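You operate a simulated robot arm through the tools that you are given. There is no shell and no other tool. Be economical: measure what you need, move in short steps, check, and stop when the job is done.

Carry out the task below with a simulated robot arm. There is one attempt and no reset: what you move stays moved.

TASK
Gauge the black screw tip on the anvil and lay it in the tray that the display names.
Fine: park the gauge arm again; leave the other tip where it is.
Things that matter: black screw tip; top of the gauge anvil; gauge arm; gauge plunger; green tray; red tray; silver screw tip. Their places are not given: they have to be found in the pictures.

It is judged by the outcome, as a careful person would: the job done as asked, and still so three seconds after it is handed in. It fails if anything else is knocked over, pushed out of place, dropped, spilled or broken.

THE ROBOT
A 6-joint arm with a two-finger parallel gripper, fixed in place. Base frame: the origin is at the foot of the arm, x ahead of it, y to its left, z up; the work surface is at about z = 0. Lengths are in mm, angles in degrees, forces in N, time in s.
With the tool pointing down near the work surface it reaches from about 140 to 580 mm from the base axis. Its first joint turns from -66.0 to 66.0 degrees. Payload 2.1 kg.
Tool frame: the origin (TCP) lies between the finger pads and is the grasp point; the fingertips stand 30 mm ahead of it; z points along the fingers, y is the line along which they close. The gripper opens to 94 mm. The fingers are 28 mm wide and 10 mm thick; the gripper's body (50 by 96 mm) begins 55 mm behind the TCP.
Orientation is that of the tool frame in the base frame, as a unit quaternion [x, y, z, w]. With the fingers straight down and closing along the base's y, the tool's x points along the base's -x, its y along +y and its z along -z.

THE INTERFACE
- The arm moves only by the tool arm_command. Its argument "commands" is a list of rows, each a list of 3 entries, a list of its own where there are three numbers: the shift along the tool's x, y, z in units of 40 mm (1.0 is 40 mm), then the turn, a rotation vector about the tool's x, y, z in units of 6 degrees (1.0 is 6 degrees), then the finger opening in mm, from 0 to 94. In form: [[[tx, ty, tz], [rx, ry, rz], jaw], ...]. A call has 1 to 12 rows; each row shifts and turns the commanded pose from where the row before left it, along the tool's axes as they then stand. A call with a number of a shift or a turn outside -1 to 1 is refused whole. A row lasts 0.2 s, in which the tool goes at most 50 mm and 8.6 degrees; a call with a longer step from one row to the next is refused whole, and so is a gripper value outside its range. A pose out of reach is approached as far as the arm can. The call stops where the force on the tool passes 70 N (or 10 N more than at its start, if that is more) or the arm is blocked; 0.2 s more then pass. The fingers move at their own pace (about 72 mm/s each) and stop on an object; they squeeze with about 40 N. The grip force told is the motor's: it shows also when the fingers shut on nothing. Time passes only in rows, and 0.2 s behind the last, so rows that do not move let the fingers close. It gives the time, the measured TCP pose, the force on the tool (base axes), the opening and the grip force at its end, in the units of the frame above (readings bear some noise).
- Cameras (640 x 400 px; columns grow to the right, rows downward): "scene" is fixed at [75.8, -390.2, 494.8]; the picture's right is [0.56, -0.83, 0.00], its down [-0.40, -0.26, -0.88] and it looks along [0.73, 0.49, -0.48] (base axes); focal length 214 px, centre (320, 200). "wrist" rides on the gripper at [-37, 0, -58] in the tool frame; the picture's right is [0.00, -1.00, 0.00], its down [0.97, 0.00, -0.24] and it looks along [0.24, 0.00, 0.97] (tool axes); focal length 218 px, centre (320, 200).
- grab_frame(camera): a new picture of that camera. No time passes.
- locate(camera, pixels): for up to 12 pixels [column, row] of the newest picture of that camera ("zoom" is the newest enlarged one), the place [x, y, z] in the base frame of the surface seen there, good to about 3 mm. No time passes.
- enlarge(camera, box): a new picture of the part [left, top, right, bottom] of that camera's present view, enlarged. No time passes.
- sign_off(): hands the job in; it is judged then, once.

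Work in short steps. Measure before you move; look again where a grasp or a placing could have gone wrong, and mend it. You have 80 turns and 38 pictures in all, the two below and enlarged ones among them. Open the gripper and draw the arm clear of the work before you hand the job in, unless the task says otherwise; then end with one line.

The tools are called after "Emit:" as a command line: name --argument value ..., lists and objects as JSON in quotes. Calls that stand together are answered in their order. arm_command: Moves the arm, as the interface text tells. Its arguments: {"type":"object","properties":{"commands":{"type":"array","items":{"type":"array"}}},"required":["commands"]} The other tools are called the same way: grab_frame (camera) takes a picture; locate (camera, pixels) gives the place of the surface under pixels of a picture; enlarge (camera, box) takes an enlarged picture of a part of a camera's view; sign_off () hands the job in.

At the start:

```text
time_s: 0.0
position: [261.4, -114.2, 446.8]
tool_rot: [0.0, 1.0, 0.001, 0.0]
wrist_force: [0.4, 0.3, 0.1]
width: 94.0
gripper_force: 0.0
```

scene: 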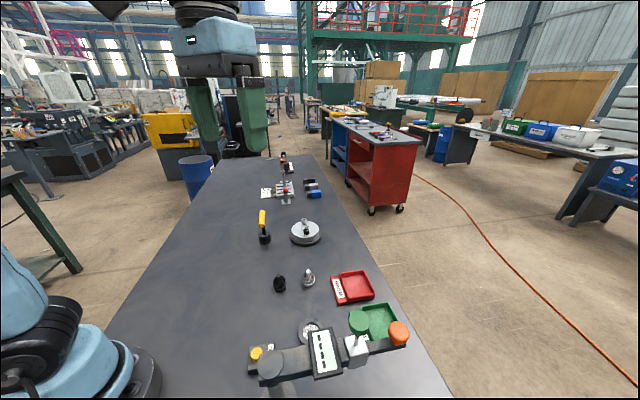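
wrist: 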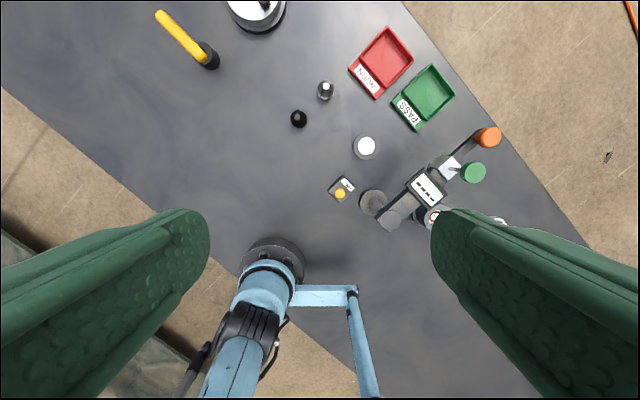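

The wrist view shows the black tip near (299,118), the silver one at (325,90), and the gauge near (420,190). I'll enlarge both views to understand the gauge.

Emit:
enlarge --camera "wrist" --box '[280, 60, 520, 240]'

Emit:
enlarge --camera "scene" --box '[230, 250, 430, 390]'

Emit:
locate --camera "wrist" --pixels '[[299, 118], [325, 90], [365, 146], [340, 193], [372, 203], [398, 215], [427, 187], [450, 165], [473, 172], [488, 137], [427, 95], [383, 60]]'

```text
2.22 times, centred on (400, 150) of wrist
```

zoom: 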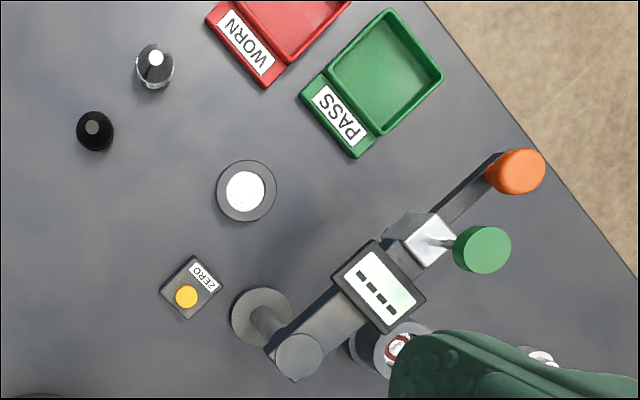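

```text
2.86 times, centred on (330, 320) of scene
```

zoom: 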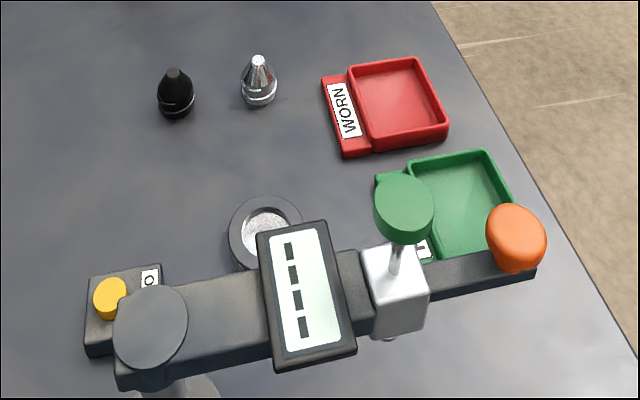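

```text
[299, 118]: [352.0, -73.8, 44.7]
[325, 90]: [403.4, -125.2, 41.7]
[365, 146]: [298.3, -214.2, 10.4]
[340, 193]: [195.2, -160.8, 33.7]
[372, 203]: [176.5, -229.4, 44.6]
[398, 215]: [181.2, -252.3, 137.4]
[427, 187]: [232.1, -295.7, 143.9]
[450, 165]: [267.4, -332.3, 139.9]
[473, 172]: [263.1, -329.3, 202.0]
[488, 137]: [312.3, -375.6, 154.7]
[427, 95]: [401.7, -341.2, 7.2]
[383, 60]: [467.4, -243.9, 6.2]
```

The gauge pivots near (181,-250) with its plunger near (267,-332) and the anvil at about (298,-214), so both are about 122 mm from the pivot. I'll move above it to get a better view.

Emit:
arm_command --commands '[[[-0.1, -0.79, 0.4], [0, 0, 0], 94], [[-0.1, -0.79, 0.4], [0, 0, 0], 94], [[-0.1, -0.79, 0.4], [0, 0, 0], 94], [[-0.1, -0.79, 0.4], [0, 0, 0], 94], [[0, 0, 0], [0, 0, 0], 94]]'

Emit:
enlarge --camera "wrist" --box '[200, 80, 440, 380]'

```text
time_s: 1.2
position: [275.9, -245.0, 382.8]
tool_rot: [0.0, 1.0, 0.001, 0.0]
wrist_force: [0.0, -0.1, -0.9]
width: 93.8
gripper_force: 0.1
```

```text
1.33 times, centred on (320, 230) of wrist
```

zoom: 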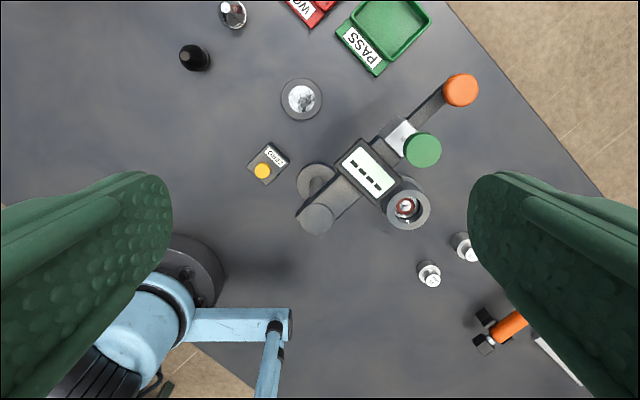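

There's a second round object at zoom (408,207), plus small silver parts. I'll locate all of these.

Emit:
locate --camera "zoom" --pixels '[[302, 98], [408, 206], [385, 215], [316, 218], [305, 185], [262, 170], [370, 172], [402, 135], [424, 148], [462, 88], [430, 275], [462, 245]]'

Emit:
enlarge --camera "wrist" --box '[290, 130, 400, 260]'

```text
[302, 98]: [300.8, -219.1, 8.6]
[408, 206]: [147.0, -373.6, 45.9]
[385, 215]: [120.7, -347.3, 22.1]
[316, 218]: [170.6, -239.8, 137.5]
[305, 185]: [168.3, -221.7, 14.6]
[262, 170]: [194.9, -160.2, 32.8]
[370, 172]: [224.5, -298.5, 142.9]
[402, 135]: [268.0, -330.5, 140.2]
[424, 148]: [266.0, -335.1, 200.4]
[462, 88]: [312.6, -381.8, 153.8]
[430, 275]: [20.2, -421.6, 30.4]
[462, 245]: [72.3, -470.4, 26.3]
```

```text
3.08 times, centred on (345, 195) of wrist
```

zoom: 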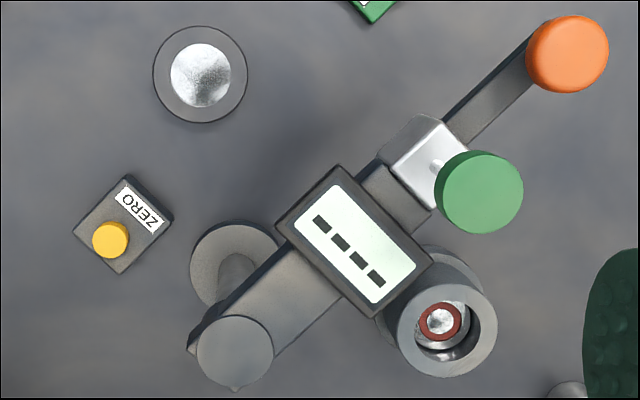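

The pivot cap and the anvil need precise measurement. I'll locate their edges in the newest enlarged picture.

Emit:
locate --camera "zoom" --pixels '[[234, 348], [234, 322], [234, 378], [205, 348], [266, 348], [200, 75], [160, 75], [242, 75], [200, 35], [200, 114], [440, 165], [567, 55]]'

Emit:
enlarge --camera "scene" --box '[230, 290, 430, 400]'

```text
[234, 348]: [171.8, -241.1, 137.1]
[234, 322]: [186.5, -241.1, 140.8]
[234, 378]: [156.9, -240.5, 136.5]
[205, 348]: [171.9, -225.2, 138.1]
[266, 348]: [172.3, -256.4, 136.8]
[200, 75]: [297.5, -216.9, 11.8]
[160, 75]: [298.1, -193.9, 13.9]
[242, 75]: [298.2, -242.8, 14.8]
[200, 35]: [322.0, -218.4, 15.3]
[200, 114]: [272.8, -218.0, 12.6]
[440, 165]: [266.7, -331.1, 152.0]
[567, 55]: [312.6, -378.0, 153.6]
```

```text
3.20 times, centred on (330, 345) of scene
```

zoom: 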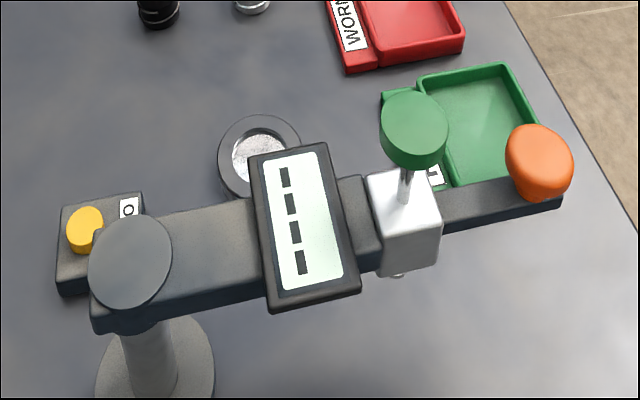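

Pivot is at (172,-241), plunger radius about 131, anvil at (298,-217.5). Next I move above the black tip for a closer look.

Emit:
arm_command --commands '[[[-0.29, 0.71, 0.76], [0, 0, 0], 94], [[-0.29, 0.71, 0.76], [0, 0, 0], 94], [[-0.29, 0.71, 0.76], [0, 0, 0], 94], [[-0.29, 0.71, 0.76], [0, 0, 0], 94], [[-0.29, 0.71, 0.76], [0, 0, 0], 94], [[-0.29, 0.71, 0.76], [0, 0, 0], 94], [[0, 0, 0], [0, 0, 0], 94]]'

Emit:
grab_frame --camera "wrist"

Emit:
enlarge --camera "scene" --box '[260, 255, 350, 345]'

```text
time_s: 2.8
position: [347.4, -70.8, 201.3]
tool_rot: [0.0, 1.0, 0.001, -0.001]
wrist_force: [0.2, -0.1, 0.1]
width: 94.2
gripper_force: 0.0
```

```text
30 pictures are left
```

wrist: 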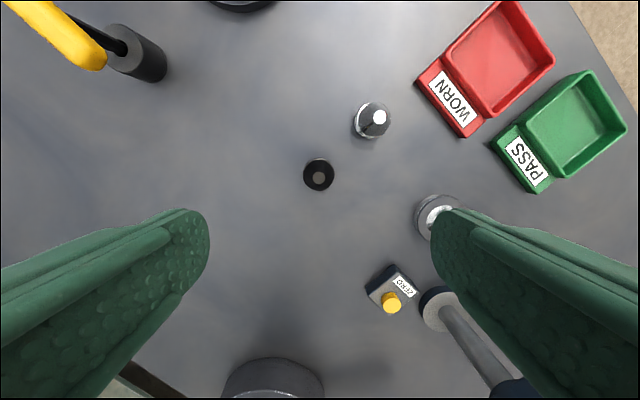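

```text
4.44 times, centred on (305, 300) of scene
```

zoom: 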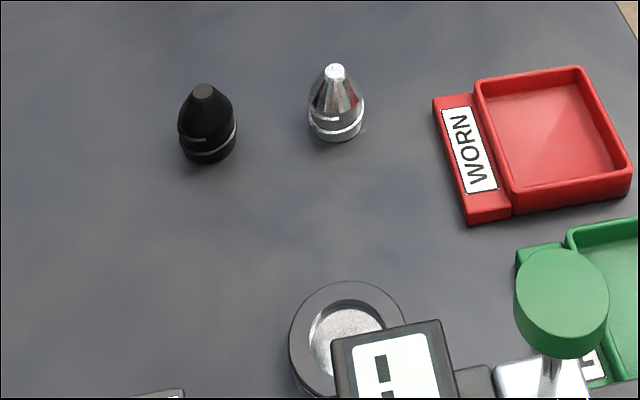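

The tip has a short cylindrical base with a cone above. I'll measure it here: top at (319,177), sides at row 174, and others.

Emit:
locate --camera "wrist" --pixels '[[319, 177], [306, 173], [331, 173], [319, 161], [319, 188], [373, 118], [438, 212], [430, 205]]'

Emit:
locate --camera "zoom" --pixels '[[204, 92], [207, 110], [207, 128], [207, 143], [207, 155], [207, 161], [350, 325], [320, 325], [300, 335], [345, 290]]'

```text
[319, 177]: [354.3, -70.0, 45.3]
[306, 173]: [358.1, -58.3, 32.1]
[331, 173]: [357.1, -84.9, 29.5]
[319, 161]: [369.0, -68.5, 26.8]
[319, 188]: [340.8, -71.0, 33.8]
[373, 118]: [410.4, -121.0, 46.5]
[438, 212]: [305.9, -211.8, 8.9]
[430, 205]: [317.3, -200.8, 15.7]
```

```text
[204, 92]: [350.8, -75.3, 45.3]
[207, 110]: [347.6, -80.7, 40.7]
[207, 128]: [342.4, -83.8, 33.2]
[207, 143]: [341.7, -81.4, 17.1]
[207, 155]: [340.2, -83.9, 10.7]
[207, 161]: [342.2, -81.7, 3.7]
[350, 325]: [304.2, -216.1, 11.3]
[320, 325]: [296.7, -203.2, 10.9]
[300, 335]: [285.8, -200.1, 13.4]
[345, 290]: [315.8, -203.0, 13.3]
```

The tip axis is at (354,-71), cylinder radius about 13.5 and height about 27, top at 45. I'll descend with a 60 mm opening to TCP z=39, then close.

Emit:
arm_command --commands '[[[-0.165, 0, 0.8], [0, 0, 0], 60], [[0, 0, 0.8], [0, 0, 0], 60], [[0, 0, 0.8], [0, 0, 0], 60], [[0, 0, 0.8], [0, 0, 0], 60], [[0, 0, 0.5], [0, 0, 0], 60], [[0, 0, 0.36], [0, 0, 0], 60], [[0, 0, 0], [0, 0, 0], 60]]'

Emit:
grab_frame --camera "wrist"

```text
time_s: 4.4
position: [352.9, -72.5, 38.8]
tool_rot: [0.0, 1.0, 0.0, -0.001]
wrist_force: [0.1, -0.8, -0.4]
width: 60.0
gripper_force: 0.1
```

```text
28 pictures are left
```

wrist: 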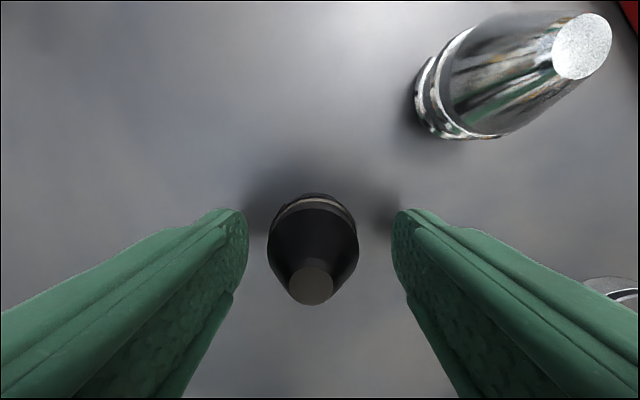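

The tip is centred in x and about 2 mm toward +y, so I nudge and close.

Emit:
arm_command --commands '[[[0, 0.04, 0], [0, 0, 0], 60], [[0, 0, 0], [0, 0, 0], 35], [[0, 0, 0], [0, 0, 0], 20], [[0, 0, 0], [0, 0, 0], 20], [[0, 0, 0], [0, 0, 0], 20], [[0, 0, -0.3], [0, 0, 0], 20], [[0, 0, -0.7], [0, 0, 0], 20], [[0, 0, -0.7], [0, 0, 0], 20], [[0, 0, 0], [0, 0, 0], 20]]'

Emit:
grab_frame --camera "wrist"

```text
time_s: 6.4
position: [354.1, -71.2, 106.4]
tool_rot: [0.0, 1.0, 0.0, 0.001]
wrist_force: [-0.6, 0.8, -2.7]
width: 31.7
gripper_force: 40.0
```

```text
27 pictures are left
```

wrist: 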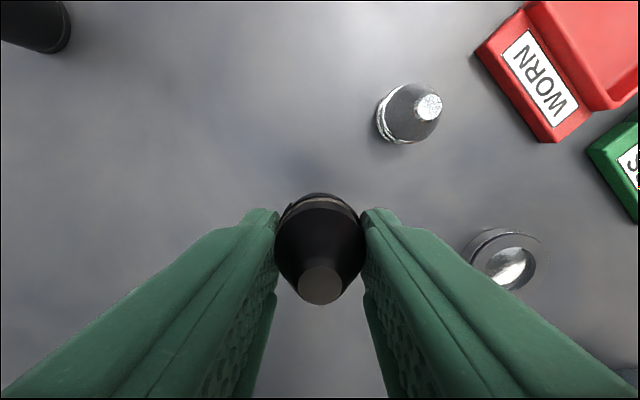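

Held, at 31.7 mm wide. I'll measure the anvil accurately from this view, around (505,262).

Emit:
enlarge --camera "wrist" --box '[450, 220, 570, 300]'

```text
5.00 times, centred on (510, 260) of wrist
```

zoom: 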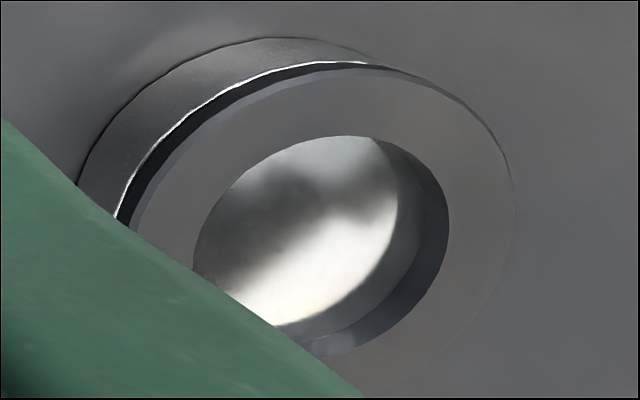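

Emit:
locate --camera "zoom" --pixels '[[300, 200], [345, 133], [345, 128], [450, 225], [455, 225], [190, 235], [300, 340], [510, 195], [135, 190], [340, 70], [360, 270], [230, 230]]'

```text
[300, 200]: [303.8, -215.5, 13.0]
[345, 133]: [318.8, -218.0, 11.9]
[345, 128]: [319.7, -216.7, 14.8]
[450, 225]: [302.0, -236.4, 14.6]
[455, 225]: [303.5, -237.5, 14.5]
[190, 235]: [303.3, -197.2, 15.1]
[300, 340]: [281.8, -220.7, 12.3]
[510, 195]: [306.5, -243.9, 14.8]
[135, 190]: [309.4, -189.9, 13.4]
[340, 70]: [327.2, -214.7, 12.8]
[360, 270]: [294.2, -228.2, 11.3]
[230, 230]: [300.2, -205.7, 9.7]
```

The well has centre about (299.5,-217.3), radius about 19.5, floor z≈10 and rim z≈14.8. I carry the tip over it and come down to just above the rim.

Emit:
arm_command --commands '[[[0.275, -0.73, 0], [0, 0, 0], 20], [[0.275, -0.73, 0], [0, 0, 0], 20], [[0.275, -0.73, 0], [0, 0, 0], 20], [[0.275, -0.73, 0], [0, 0, 0], 20], [[0.265, -0.73, 0], [0, 0, 0], 20], [[0, 0, 0.5], [0, 0, 0], 20], [[0, 0, 0.5], [0, 0, 0], 20], [[0, 0, 0], [0, 0, 0], 20]]'

Emit:
grab_frame --camera "wrist"

Emit:
enlarge --camera "scene" --box '[240, 270, 400, 370]'

```text
time_s: 8.2
position: [298.0, -215.6, 67.0]
tool_rot: [0.0, 1.0, 0.001, 0.0]
wrist_force: [0.2, -0.3, -2.1]
width: 31.4
gripper_force: 39.9
```

```text
25 pictures are left
```

wrist: 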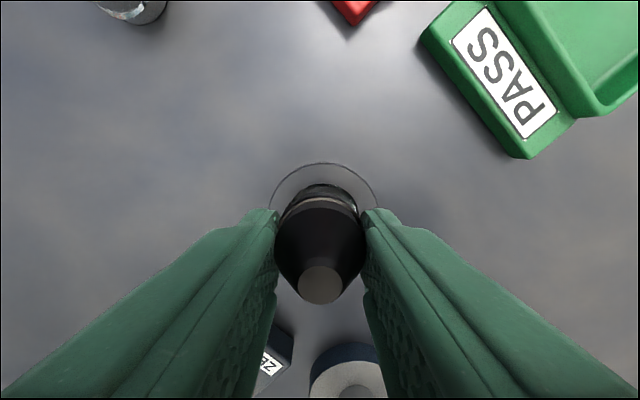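

```text
4.00 times, centred on (320, 320) of scene
```

zoom: 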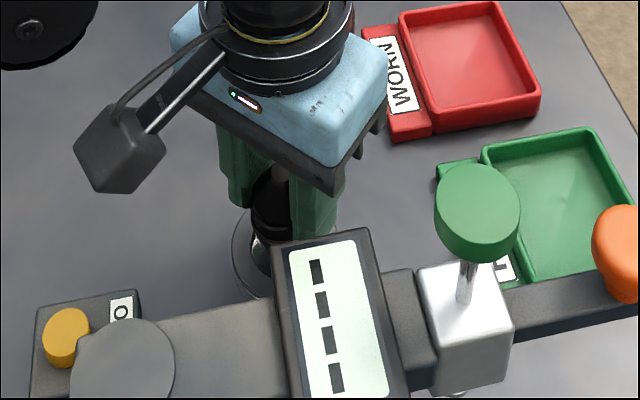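

The ring is centred at column 323.5 against the tip's 320, so I shift 1.8 mm in -y and 1.5 mm in +x. Then I lower to about z=49.5.

Emit:
arm_command --commands '[[[-0.04, -0.045, 0.1], [0, 0, 0], 20], [[0, 0, 0.2], [0, 0, 0], 20], [[0, 0, 0.12], [0, 0, 0], 20], [[0, 0, 0], [0, 0, 0], 20]]'

```text
time_s: 9.2
position: [300.0, -217.9, 50.6]
tool_rot: [0.0, 1.0, -0.001, -0.001]
wrist_force: [-4.6, -1.6, 30.2]
width: 31.5
gripper_force: 39.8
```

There's 30 N of contact at z=50.6, which puts the tip's bottom at about 11.6, the well floor. I'll ease up slightly, release and rise.

Emit:
arm_command --commands '[[[0, 0, -0.02], [0, 0, 0], 28], [[0, 0, 0], [0, 0, 0], 45], [[0, 0, 0], [0, 0, 0], 60], [[0, 0, -0.5], [0, 0, 0], 60], [[0, 0, -1], [0, 0, 0], 60], [[0, 0, -1], [0, 0, 0], 60], [[0, 0, 0], [0, 0, 0], 60]]'

Emit:
enlarge --camera "wrist" --box '[260, 130, 380, 240]'

```text
time_s: 10.8
position: [300.3, -217.1, 151.5]
tool_rot: [0.0, 1.0, 0.0, 0.001]
wrist_force: [0.5, -0.9, 0.9]
width: 59.9
gripper_force: 0.1
```

```text
3.64 times, centred on (320, 185) of wrist
```

zoom: 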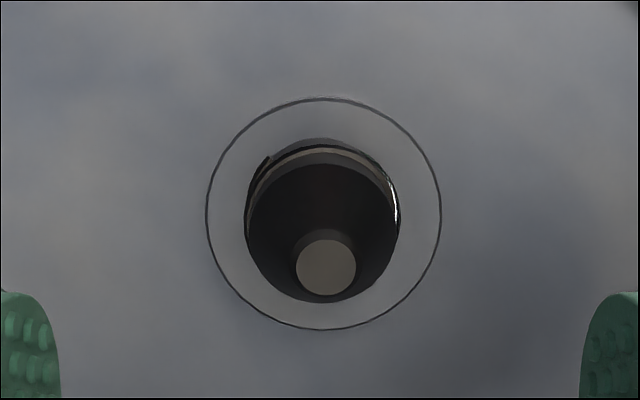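

The tip stands centred in the well. Next I go above the orange handle at (312.5,-379) and turn the tool 44.5° so the fingers straddle the arm.

Emit:
arm_command --commands '[[[0, 0, -0.85], [0, 0, 0], 60], [[0, 0, -0.85], [0, 0, 0], 60], [[0, 0, -0.85], [0, 0, 0], 60], [[-0.06, -0.81, 0], [0, 0, 0], 60], [[-0.06, -0.81, 0], [0, 0, 0], 60], [[-0.06, -0.81, 0], [0, 0, 0], 60], [[-0.06, -0.81, 0], [0, 0, 0], 60], [[-0.06, -0.81, 0], [0, 0, 0], 60], [[0, 0, 0], [0, 0, 0], 60]]'

Emit:
arm_command --commands '[[[0, 0, 0], [0, 0, 0.93], 60], [[0, 0, 0], [0, 0, 0.93], 60], [[0, 0, 0], [0, 0, 0.93], 60], [[0, 0, 0], [0, 0, 0.93], 60], [[0, 0, 0], [0, 0, 0.93], 60], [[0, 0, 0], [0, 0, 0.93], 60], [[0, 0, 0], [0, 0, 0.93], 60], [[0, 0, 0], [0, 0, 0.93], 60], [[0, 0, 0], [0, 0, 0], 60]]'

Emit:
grab_frame --camera "wrist"

```text
time_s: 12.8
position: [312.2, -379.5, 252.9]
tool_rot: [0.0, 1.0, -0.001, 0.0]
wrist_force: [0.0, 0.3, 0.8]
width: 60.1
gripper_force: 0.0
```

```text
time_s: 14.8
position: [313.4, -378.6, 252.0]
tool_rot: [0.38, 0.925, 0.0, 0.0]
wrist_force: [0.1, 0.6, -0.5]
width: 59.9
gripper_force: 0.0
```

```text
22 pictures are left
```

wrist: 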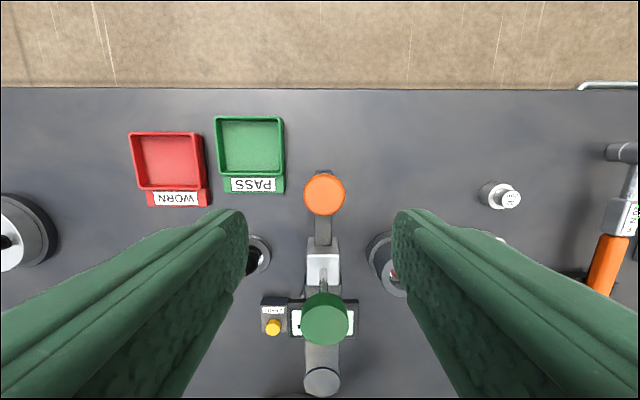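

The handle is aligned at (324,194). I'll measure the handle, bar and tray centres from here.

Emit:
locate --camera "wrist" --pixels '[[324, 194], [305, 194], [344, 194], [324, 174], [323, 233], [315, 233], [332, 233], [250, 145], [168, 160], [323, 380], [323, 262], [325, 318]]'

Emit:
enlarge --camera "scene" --box '[240, 260, 440, 400]'

```text
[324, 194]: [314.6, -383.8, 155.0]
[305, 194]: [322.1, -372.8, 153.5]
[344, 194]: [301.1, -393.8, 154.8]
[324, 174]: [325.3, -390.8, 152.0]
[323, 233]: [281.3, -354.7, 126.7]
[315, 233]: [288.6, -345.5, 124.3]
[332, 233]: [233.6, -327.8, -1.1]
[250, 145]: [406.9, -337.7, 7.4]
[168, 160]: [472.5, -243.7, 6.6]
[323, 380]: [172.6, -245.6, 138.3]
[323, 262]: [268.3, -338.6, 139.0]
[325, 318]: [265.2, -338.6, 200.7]
```

```text
2.86 times, centred on (340, 330) of scene
```

zoom: 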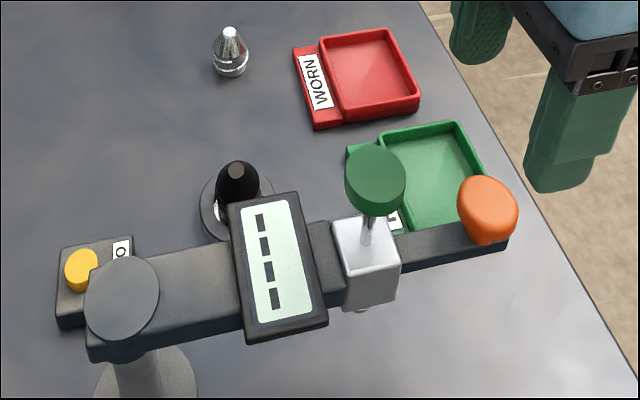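

The handle axis is at about (313.8,-382.5), its top at 155 and the bar top at about 126. I correct about 4 mm, descend to TCP z≈158 and close on the handle.

Emit:
arm_command --commands '[[[-0.07, -0.06, 0.78], [0, 0, 0], 60], [[0, 0, 0.78], [0, 0, 0], 60], [[0, 0, 0.78], [0, 0, 0], 60], [[0, 0, 0], [0, 0, 0], 60], [[0, 0, 0], [0, 0, 0], 30], [[0, 0, 0], [0, 0, 0], 24], [[0, 0, 0], [0, 0, 0], 24]]'

Emit:
grab_frame --camera "wrist"

```text
time_s: 16.4
position: [312.0, -385.0, 157.1]
tool_rot: [0.38, 0.925, 0.0, 0.001]
wrist_force: [-1.2, 0.5, -8.2]
width: 31.4
gripper_force: 45.2
```

```text
20 pictures are left
```

wrist: 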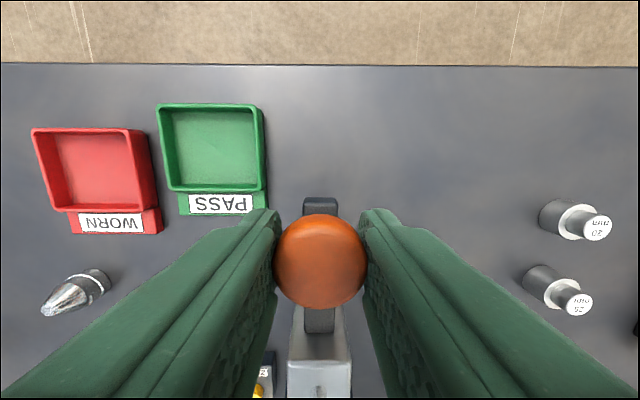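

I have the handle. I swing the arm counter-clockwise along the arc, 18° first as a test.

Emit:
arm_command --commands '[[[0.014, 0.26, 0], [0, 0, -0.5], 24], [[0.021, 0.39, 0], [0, 0, -0.75], 24], [[0.021, 0.39, 0], [0, 0, -0.75], 24], [[0.027, 0.52, 0], [0, 0, -1], 24], [[0, 0, 0], [0, 0, 0], 24]]'

Emit:
enlarge --camera "scene" --box '[240, 260, 440, 400]'

```text
time_s: 17.6
position: [349.4, -332.3, 156.7]
tool_rot: [0.23, 0.973, -0.001, 0.002]
wrist_force: [14.3, -5.6, -17.8]
width: 31.2
gripper_force: 44.9
```

```text
2.86 times, centred on (340, 330) of scene
```

zoom: 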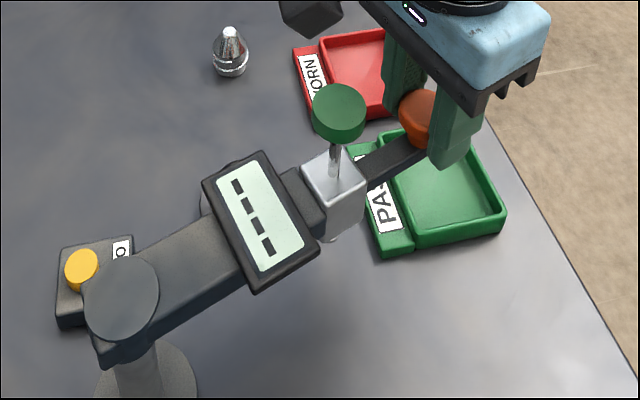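

Moving cleanly; the arm is now at about -27°. I continue 36° to bring the plunger over the anvil.

Emit:
arm_command --commands '[[[0.027, 0.52, 0], [0, 0, -1], 24], [[0.027, 0.52, 0], [0, 0, -1], 24], [[0.027, 0.52, 0], [0, 0, -1], 24], [[0.027, 0.52, 0], [0, 0, -1], 24], [[0.021, 0.39, 0], [0, 0, -0.75], 24], [[0.021, 0.39, 0], [0, 0, -0.75], 24], [[0.014, 0.26, 0], [0, 0, -0.5], 24], [[0, 0, 0], [0, 0, 0], 24]]'

Emit:
enlarge --camera "scene" --box '[240, 240, 440, 400]'

Emit:
grab_frame --camera "wrist"

```text
time_s: 19.4
position: [367.0, -208.5, 158.7]
tool_rot: [-0.083, 0.997, -0.002, 0.006]
wrist_force: [35.6, 5.1, -24.3]
width: 31.4
gripper_force: 44.9
```

```text
2.50 times, centred on (340, 320) of scene
```

zoom: 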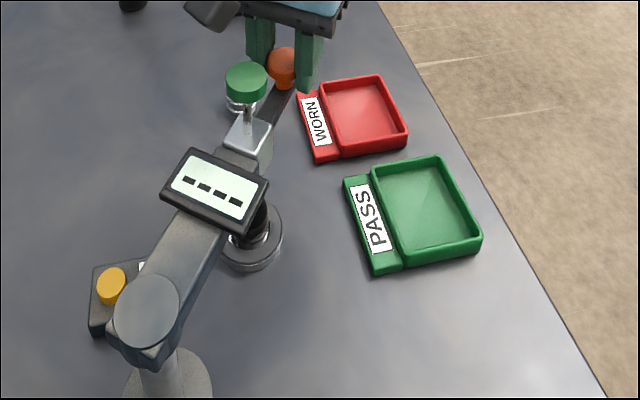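

```text
17 pictures are left
```

wrist: 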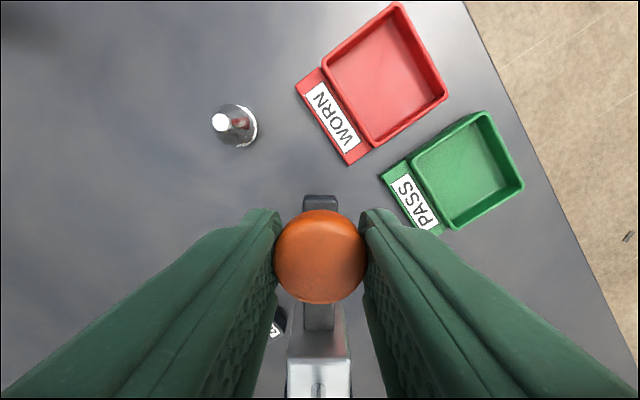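

The force shows some radial strain, so I release the handle, rise, and measure the plunger against the anvil from above.

Emit:
arm_command --commands '[[[0, 0, 0], [0, 0, 0], 40], [[0, 0, 0], [0, 0, 0], 60], [[0, 0, -0.5], [0, 0, 0], 60], [[0, 0, -1], [0, 0, 0], 60], [[0, 0, -1], [0, 0, 0], 60], [[0, 0, 0], [0, 0, 0], 60]]'

Emit:
grab_frame --camera "wrist"

```text
time_s: 20.8
position: [367.1, -211.0, 259.1]
tool_rot: [-0.082, 0.997, -0.001, 0.0]
wrist_force: [-0.3, 0.3, 0.0]
width: 60.1
gripper_force: 0.1
```

```text
16 pictures are left
```

wrist: 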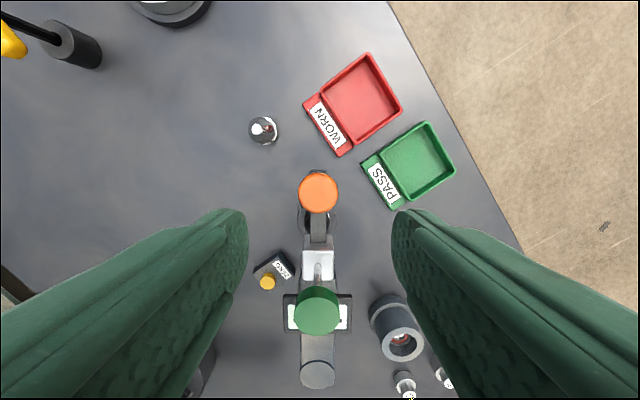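

Emit:
locate --camera "wrist" --pixels '[[318, 192], [318, 258], [318, 310], [318, 372], [302, 222], [333, 222], [306, 238], [332, 238]]'

Emit:
enlarge --camera "wrist" --box '[270, 170, 370, 270]'

```text
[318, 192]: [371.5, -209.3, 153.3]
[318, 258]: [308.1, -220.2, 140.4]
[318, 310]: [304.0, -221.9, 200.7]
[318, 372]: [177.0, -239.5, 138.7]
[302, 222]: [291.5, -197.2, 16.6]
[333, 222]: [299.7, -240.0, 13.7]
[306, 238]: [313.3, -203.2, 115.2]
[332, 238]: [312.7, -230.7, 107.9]
```

```text
4.00 times, centred on (320, 220) of wrist
```

zoom: 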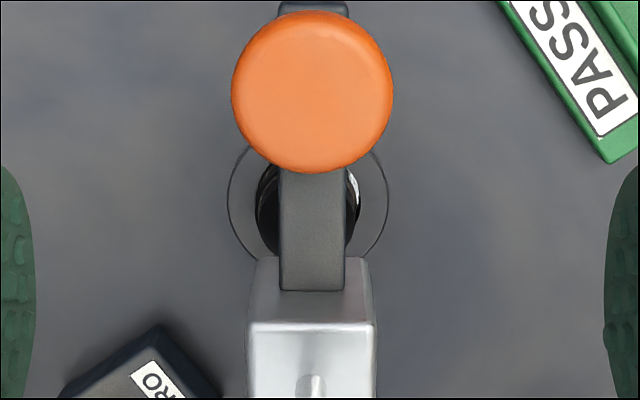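

The anvil ring centre is about 2.3 mm left (+y) of the plunger line, so I need about 1° more. I'll come down centred 5 mm further in +y and close, which draws the handle over, then open and rise.

Emit:
arm_command --commands '[[[-0.06, 0.125, 0.8], [0, 0, 0], 60], [[0, 0, 0.8], [0, 0, 0], 60], [[0, 0, 0.9], [0, 0, 0], 60], [[0, 0, 0], [0, 0, 0], 45], [[0, 0, 0], [0, 0, 0], 30], [[0, 0, 0], [0, 0, 0], 25], [[0, 0, 0], [0, 0, 0], 25], [[0, 0, 0], [0, 0, 0], 25]]'

Emit:
arm_command --commands '[[[0, 0, 0], [0, 0, 0], 45], [[0, 0, 0], [0, 0, 0], 60], [[0, 0, -0.5], [0, 0, 0], 60], [[0, 0, -1], [0, 0, 0], 60], [[0, 0, -1], [0, 0, 0], 60], [[0, 0, 0], [0, 0, 0], 60]]'

Emit:
enlarge --camera "wrist" --box '[270, 170, 370, 270]'

```text
time_s: 22.6
position: [366.7, -206.0, 158.4]
tool_rot: [-0.081, 0.997, 0.0, 0.0]
wrist_force: [-0.3, 0.5, -18.5]
width: 31.1
gripper_force: 45.1
```

```text
time_s: 24.0
position: [368.5, -203.7, 258.5]
tool_rot: [-0.082, 0.997, 0.0, 0.0]
wrist_force: [-0.9, 0.4, -0.2]
width: 60.0
gripper_force: 0.0
```

```text
4.00 times, centred on (320, 220) of wrist
```

zoom: 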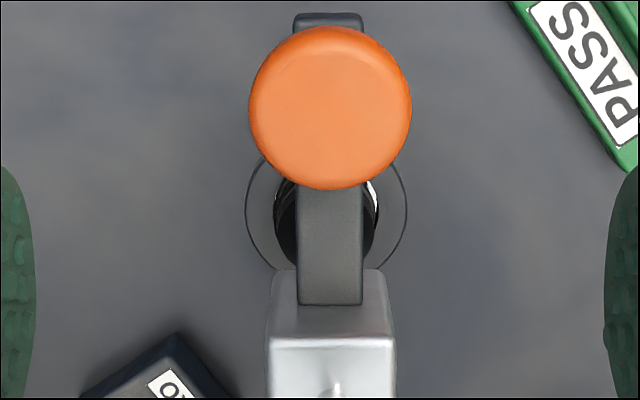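

Now the ring (col 326) and plunger stem (col 330) agree in the plane, so they're aligned. I close the fingers, go over the green knob at about (302,-218.5), and press down gradually.

Emit:
arm_command --commands '[[[0, 0, 0], [0, 0, 0], 20], [[0.85, -0.046, 0], [0, 0, 0], 0], [[0.85, -0.046, 0], [0, 0, 0], 0], [[0, 0, 0], [0, 0, 0], 0], [[0, 0, 0.4], [0, 0, 0], 0], [[0, 0, 0.25], [0, 0, 0], 0], [[0, 0, 0.15], [0, 0, 0], 0], [[0, 0, 0.15], [0, 0, 0], 0], [[0, 0, 0], [0, 0, 0], 0]]'

Emit:
enlarge --camera "scene" --box '[240, 220, 400, 380]'

```text
time_s: 26.0
position: [300.6, -219.2, 222.2]
tool_rot: [-0.081, 0.997, 0.0, 0.0]
wrist_force: [1.1, -0.6, -0.5]
width: 0.0
gripper_force: 33.3
```

```text
2.50 times, centred on (320, 300) of scene
```

zoom: 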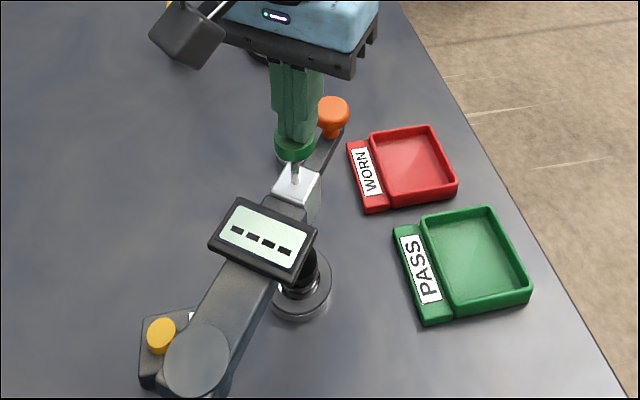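

The fingers are on the knob with almost no resistance. I continue pressing in small steps.

Emit:
arm_command --commands '[[[0, 0, 0.15], [0, 0, 0], 0], [[0, 0, 0.15], [0, 0, 0], 0], [[0, 0, 0.15], [0, 0, 0], 0], [[0, 0, 0], [0, 0, 0], 0]]'

Emit:
enlarge --camera "scene" --box '[260, 240, 380, 360]'

```text
time_s: 26.8
position: [302.2, -221.1, 209.4]
tool_rot: [-0.081, 0.997, 0.0, 0.0]
wrist_force: [0.1, 0.7, 22.5]
width: 0.0
gripper_force: 32.8
stopped in row 3: the force on the tool passed its limit (the readings are from after the stop); the commanded pose is now the measured one
```

```text
3.33 times, centred on (320, 300) of scene
```

zoom: 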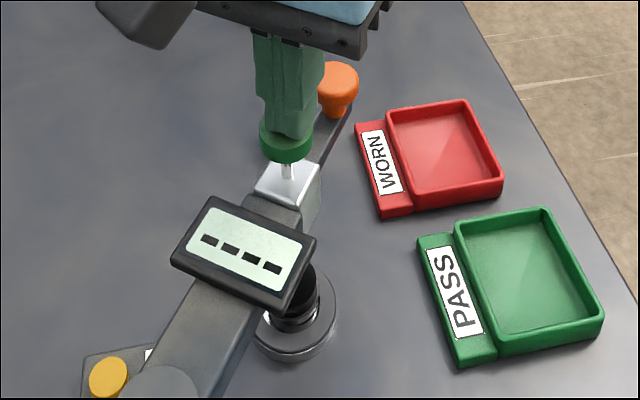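

The force limit came after about 22 mm of travel: the plunger is touching something, probably the tip, but the display still shows dashes. I hold a bit longer under light pressure and look again.

Emit:
arm_command --commands '[[[0, 0, 0.02], [0, 0, 0], 0], [[0, 0, 0], [0, 0, 0], 0], [[0, 0, 0], [0, 0, 0], 0], [[0, 0, 0], [0, 0, 0], 0], [[0, 0, 0], [0, 0, 0], 0], [[0, 0, 0], [0, 0, 0], 0]]'

Emit:
enlarge --camera "scene" --box '[295, 275, 375, 355]'

```text
time_s: 28.2
position: [301.1, -220.0, 208.2]
tool_rot: [-0.082, 0.997, -0.001, 0.0]
wrist_force: [-2.0, -1.5, 52.6]
width: 0.0
gripper_force: 33.4
```

```text
5.00 times, centred on (335, 315) of scene
```

zoom: 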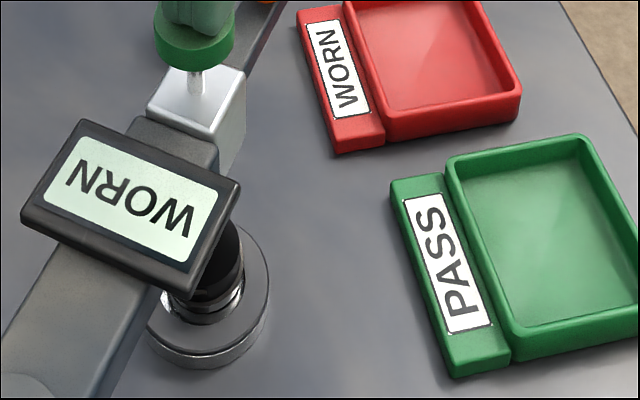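

The display reads WORN. I rise off the knob and go back over the handle.

Emit:
arm_command --commands '[[[0, 0, -0.2], [0, 0, 0], 0], [[0, 0, -0.5], [0, 0, 0], 0], [[0, 0, -0.6], [0, 0, 0], 0], [[-0.84, 0.046, 0], [0, 0, 0], 30], [[-0.84, 0.046, 0], [0, 0, 0], 60], [[0, 0, 0], [0, 0, 0], 60]]'

Emit:
grab_frame --camera "wrist"

```text
time_s: 29.6
position: [368.2, -204.0, 258.0]
tool_rot: [-0.081, 0.997, 0.0, 0.0]
wrist_force: [0.6, -0.8, 0.0]
width: 60.0
gripper_force: 0.2
```

```text
10 pictures are left
```

wrist: 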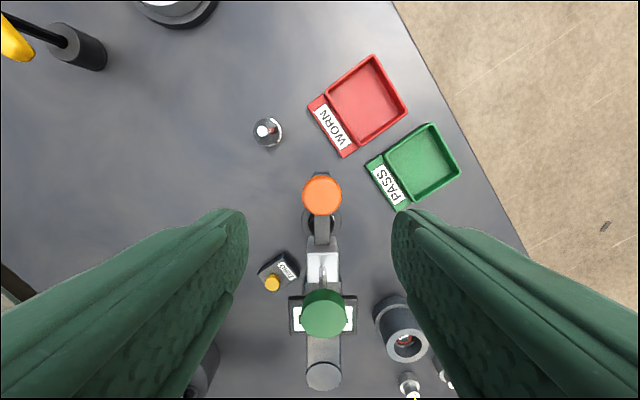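

The handle is under the gripper. I go down, grip, and swing it back about 56° to the park angle, checking halfway.

Emit:
arm_command --commands '[[[0, 0, 0.8], [0, 0, -0.2], 60], [[0, 0, 0.8], [0, 0, 0], 60], [[0, 0, 0.9], [0, 0, 0], 60], [[0, 0, 0], [0, 0, 0], 45], [[0, 0, 0], [0, 0, 0], 30], [[0, 0, 0], [0, 0, 0], 25], [[0, 0, 0], [0, 0, 0], 25], [[0, 0, 0], [0, 0, 0], 25]]'

Emit:
arm_command --commands '[[[0.014, -0.26, 0], [0, 0, 0.5], 25], [[0.021, -0.39, 0], [0, 0, 0.75], 25], [[0.027, -0.52, 0], [0, 0, 1], 25], [[0.027, -0.52, 0], [0, 0, 1], 25], [[0.027, -0.52, 0], [0, 0, 1], 25], [[0.014, -0.26, 0], [0, 0, 0.5], 25], [[0, 0, 0], [0, 0, 0], 25]]'

```text
time_s: 31.4
position: [369.5, -205.5, 157.9]
tool_rot: [-0.091, 0.996, -0.001, 0.0]
wrist_force: [7.2, -22.0, -19.7]
width: 31.4
gripper_force: 44.9
```

```text
time_s: 33.0
position: [362.0, -304.9, 158.8]
tool_rot: [0.158, 0.987, -0.002, 0.005]
wrist_force: [34.1, -11.6, -25.2]
width: 31.1
gripper_force: 45.0
```

At -18° now with slight outward strain. I add a small outward correction and cover the remaining ~27°.

Emit:
arm_command --commands '[[[0.0, -0.39, 0], [0, 0, 0.75], 25], [[0.01, -0.52, 0], [0, 0, 1], 25], [[0.027, -0.52, 0], [0, 0, 1], 25], [[0.027, -0.52, 0], [0, 0, 1], 25], [[0.014, -0.26, 0], [0, 0, 0.5], 25], [[0.005, -0.11, 0], [0, 0, 0.2], 25], [[0, 0, 0], [0, 0, 0], 25]]'

Emit:
enlarge --camera "scene" --box '[240, 260, 440, 400]'

```text
time_s: 34.6
position: [312.0, -382.5, 160.2]
tool_rot: [0.381, 0.924, -0.002, 0.002]
wrist_force: [8.3, -10.6, 0.4]
width: 31.0
gripper_force: 44.6
```

```text
2.86 times, centred on (340, 330) of scene
```

zoom: 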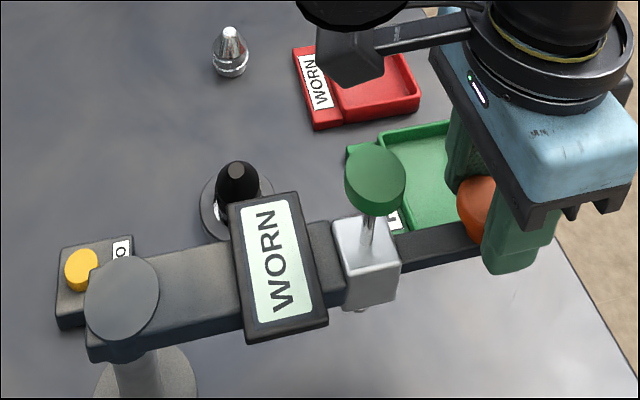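

The arm and display are exactly where they were parked at the start. I release, rise, and move over the tip with the tool still turned 45°, which also matches the tray.

Emit:
arm_command --commands '[[[0, 0, 0], [0, 0, 0], 45], [[0, 0, 0], [0, 0, 0], 60], [[0, 0, -0.5], [0, 0, 0], 60], [[0, 0, -1], [0, 0, 0], 60], [[0, 0, -1], [0, 0, 0], 60], [[0.624, 0.544, 0], [0, 0, 0], 60], [[0.624, 0.544, 0], [0, 0, 0], 60], [[0.624, 0.544, 0], [0, 0, 0], 60], [[0.624, 0.544, 0], [0, 0, 0], 60], [[0.624, 0.544, 0], [0, 0, 0], 60], [[0, 0, 0], [0, 0, 0], 60]]'

Emit:
arm_command --commands '[[[0, 0, 0.8], [0, 0, 0], 60], [[0, 0, 0.8], [0, 0, 0], 60], [[0, 0, 0.8], [0, 0, 0], 60], [[0, 0, 0.6], [0, 0, 0], 60], [[0, 0, 0], [0, 0, 0], 60]]'

Emit:
grab_frame --camera "wrist"

```text
time_s: 37.0
position: [301.2, -216.6, 260.6]
tool_rot: [0.381, 0.924, 0.0, 0.0]
wrist_force: [-0.2, 0.2, -0.3]
width: 60.0
gripper_force: 0.1
```

```text
time_s: 38.2
position: [300.8, -214.6, 139.3]
tool_rot: [0.38, 0.925, 0.0, 0.0]
wrist_force: [0.1, 0.1, -0.9]
width: 60.0
gripper_force: 0.2
```

```text
8 pictures are left
```

wrist: 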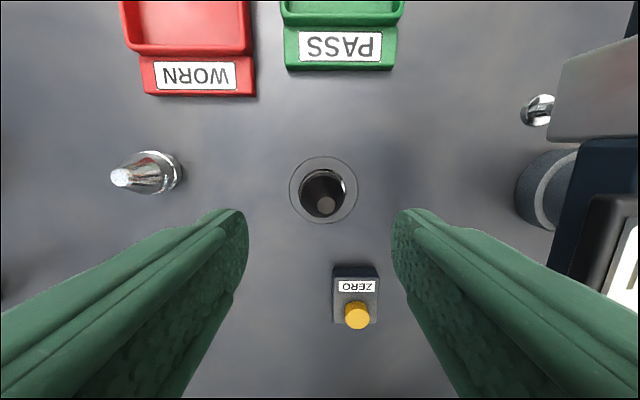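

The tip is about 3 mm toward tool -y and 2 mm toward +x. I correct, descend to z≈51, grip and lift.

Emit:
arm_command --commands '[[[0.05, -0.08, 0.7], [0, 0, 0], 60], [[0, 0, 0.8], [0, 0, 0], 60], [[0, 0, 0.5], [0, 0, 0], 60], [[0, 0, 0.18], [0, 0, 0], 60], [[0, 0, 0], [0, 0, 0], 60], [[0, 0, 0], [0, 0, 0], 40], [[0, 0, 0], [0, 0, 0], 22], [[0, 0, 0], [0, 0, 0], 22], [[0, 0, 0], [0, 0, 0], 22]]'

Emit:
arm_command --commands '[[[0, 0, -0.3], [0, 0, 0], 22], [[0, 0, -0.7], [0, 0, 0], 22], [[0, 0, -0.8], [0, 0, 0], 22], [[0, 0, 0], [0, 0, 0], 22]]'

Emit:
grab_frame --camera "wrist"

```text
time_s: 40.2
position: [294.7, -218.3, 51.8]
tool_rot: [0.38, 0.925, 0.0, 0.0]
wrist_force: [-0.2, 0.8, 0.8]
width: 32.1
gripper_force: 40.1
```

```text
time_s: 41.2
position: [296.7, -217.3, 123.4]
tool_rot: [0.381, 0.924, 0.0, 0.0]
wrist_force: [0.3, -0.1, -2.3]
width: 32.0
gripper_force: 39.9
```

```text
7 pictures are left
```

wrist: 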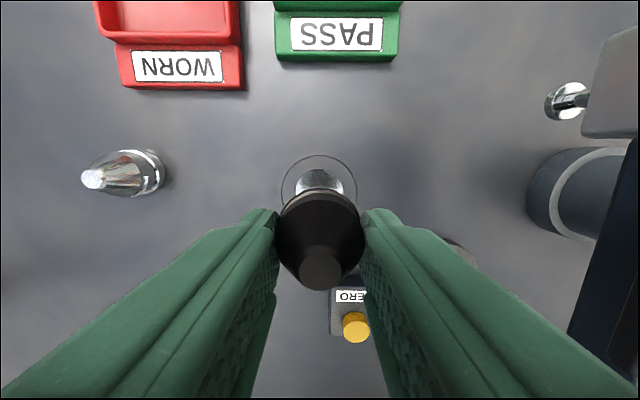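

Held securely. I carry it over the red tray centre, about (470,-244), and look.

Emit:
arm_command --commands '[[[-0.71, 0.516, 0], [0, 0, 0], 22], [[-0.71, 0.516, 0], [0, 0, 0], 22], [[-0.71, 0.516, 0], [0, 0, 0], 22], [[-0.71, 0.516, 0], [0, 0, 0], 22], [[-0.71, 0.516, 0], [0, 0, 0], 22], [[0, 0, 0], [0, 0, 0], 22]]'

Emit:
grab_frame --camera "wrist"

Emit:
locate --camera "wrist" --pixels '[[320, 150], [320, 170], [262, 180], [378, 180], [250, 180], [390, 180]]'

```text
time_s: 42.6
position: [468.6, -244.3, 125.5]
tool_rot: [0.381, 0.924, 0.0, 0.0]
wrist_force: [0.4, -0.1, -1.2]
width: 32.1
gripper_force: 40.2
```

```text
6 pictures are left
```

wrist: 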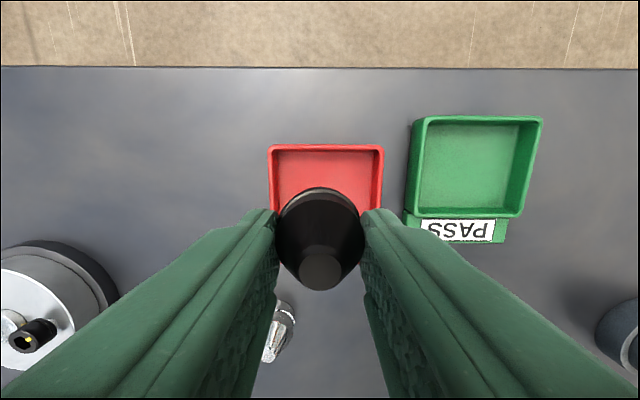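

```text
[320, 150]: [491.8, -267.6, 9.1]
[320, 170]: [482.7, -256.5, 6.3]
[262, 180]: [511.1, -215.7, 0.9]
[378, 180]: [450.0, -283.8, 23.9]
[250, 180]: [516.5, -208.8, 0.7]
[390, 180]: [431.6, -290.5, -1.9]
```

The tray is centred at column 326 against the tip's 320, so I shift 4.4 mm in -tool y. Then I lower to about z=48, just above the tray floor.

Emit:
arm_command --commands '[[[0, -0.11, 0.3], [0, 0, 0], 22], [[0, 0, 0.6], [0, 0, 0], 22], [[0, 0, 0.6], [0, 0, 0], 22], [[0, 0, 0.3], [0, 0, 0], 22], [[0, 0, 0.12], [0, 0, 0], 22], [[0, 0, 0], [0, 0, 0], 22]]'

Emit:
grab_frame --camera "wrist"

```text
time_s: 44.0
position: [468.1, -247.3, 48.1]
tool_rot: [0.38, 0.925, 0.0, 0.0]
wrist_force: [-1.3, 1.3, 13.1]
width: 32.1
gripper_force: 40.8
```

```text
5 pictures are left
```

wrist: 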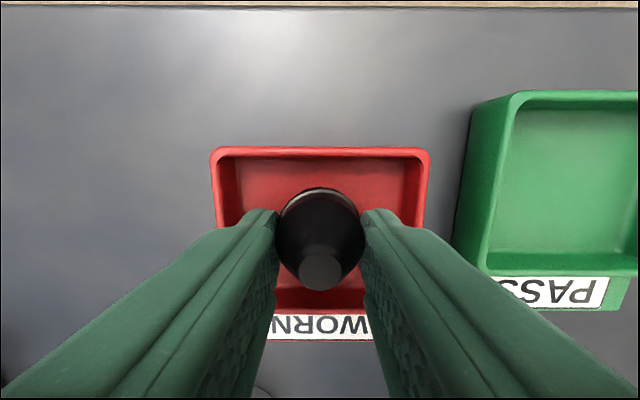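

The tip rests on the tray floor (13 N), centred with room for the fingers. I open to 44 mm, then rise straight up.

Emit:
arm_command --commands '[[[0, 0, 0], [0, 0, 0], 36], [[0, 0, 0], [0, 0, 0], 44], [[0, 0, 0], [0, 0, 0], 44], [[0, 0, -0.5], [0, 0, 0], 44], [[0, 0, -0.9], [0, 0, 0], 44], [[0, 0, -1], [0, 0, 0], 60], [[0, 0, -1], [0, 0, 0], 60], [[0, 0, -1], [0, 0, 0], 80], [[0, 0, 0], [0, 0, 0], 80]]'

Emit:
grab_frame --camera "wrist"

Emit:
grab_frame --camera "scene"

```text
time_s: 46.0
position: [466.0, -249.2, 222.5]
tool_rot: [0.38, 0.925, 0.0, 0.0]
wrist_force: [0.2, 0.0, 0.6]
width: 80.1
gripper_force: 0.1
```

```text
4 pictures are left
```

wrist: 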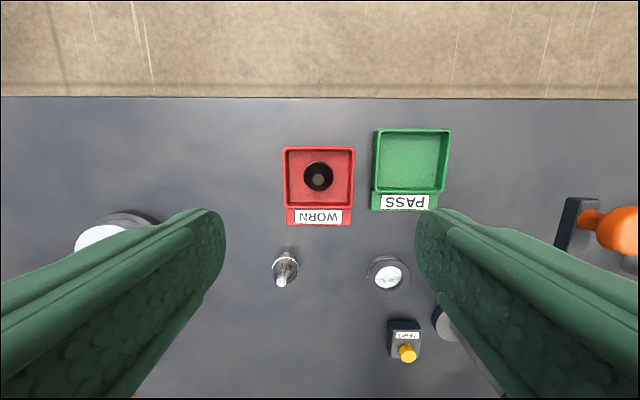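

```text
3 pictures are left
```

scene: 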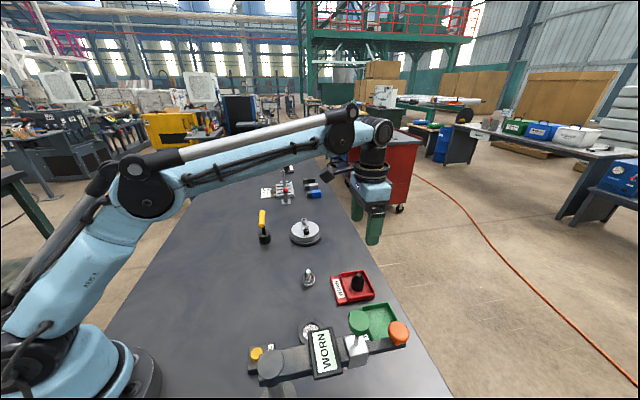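

The black tip stands in the WORN tray, the gauge arm is parked, and the silver tip hasn't moved. The gripper is open and clear, so I hand in.

Emit:
sign_off

```text
The job is handed in.
```

The black tip gauged WORN, and it now stands in the red WORN tray. The gauge arm is parked again, and the silver tip is where it was. I did not press ZERO before gauging.
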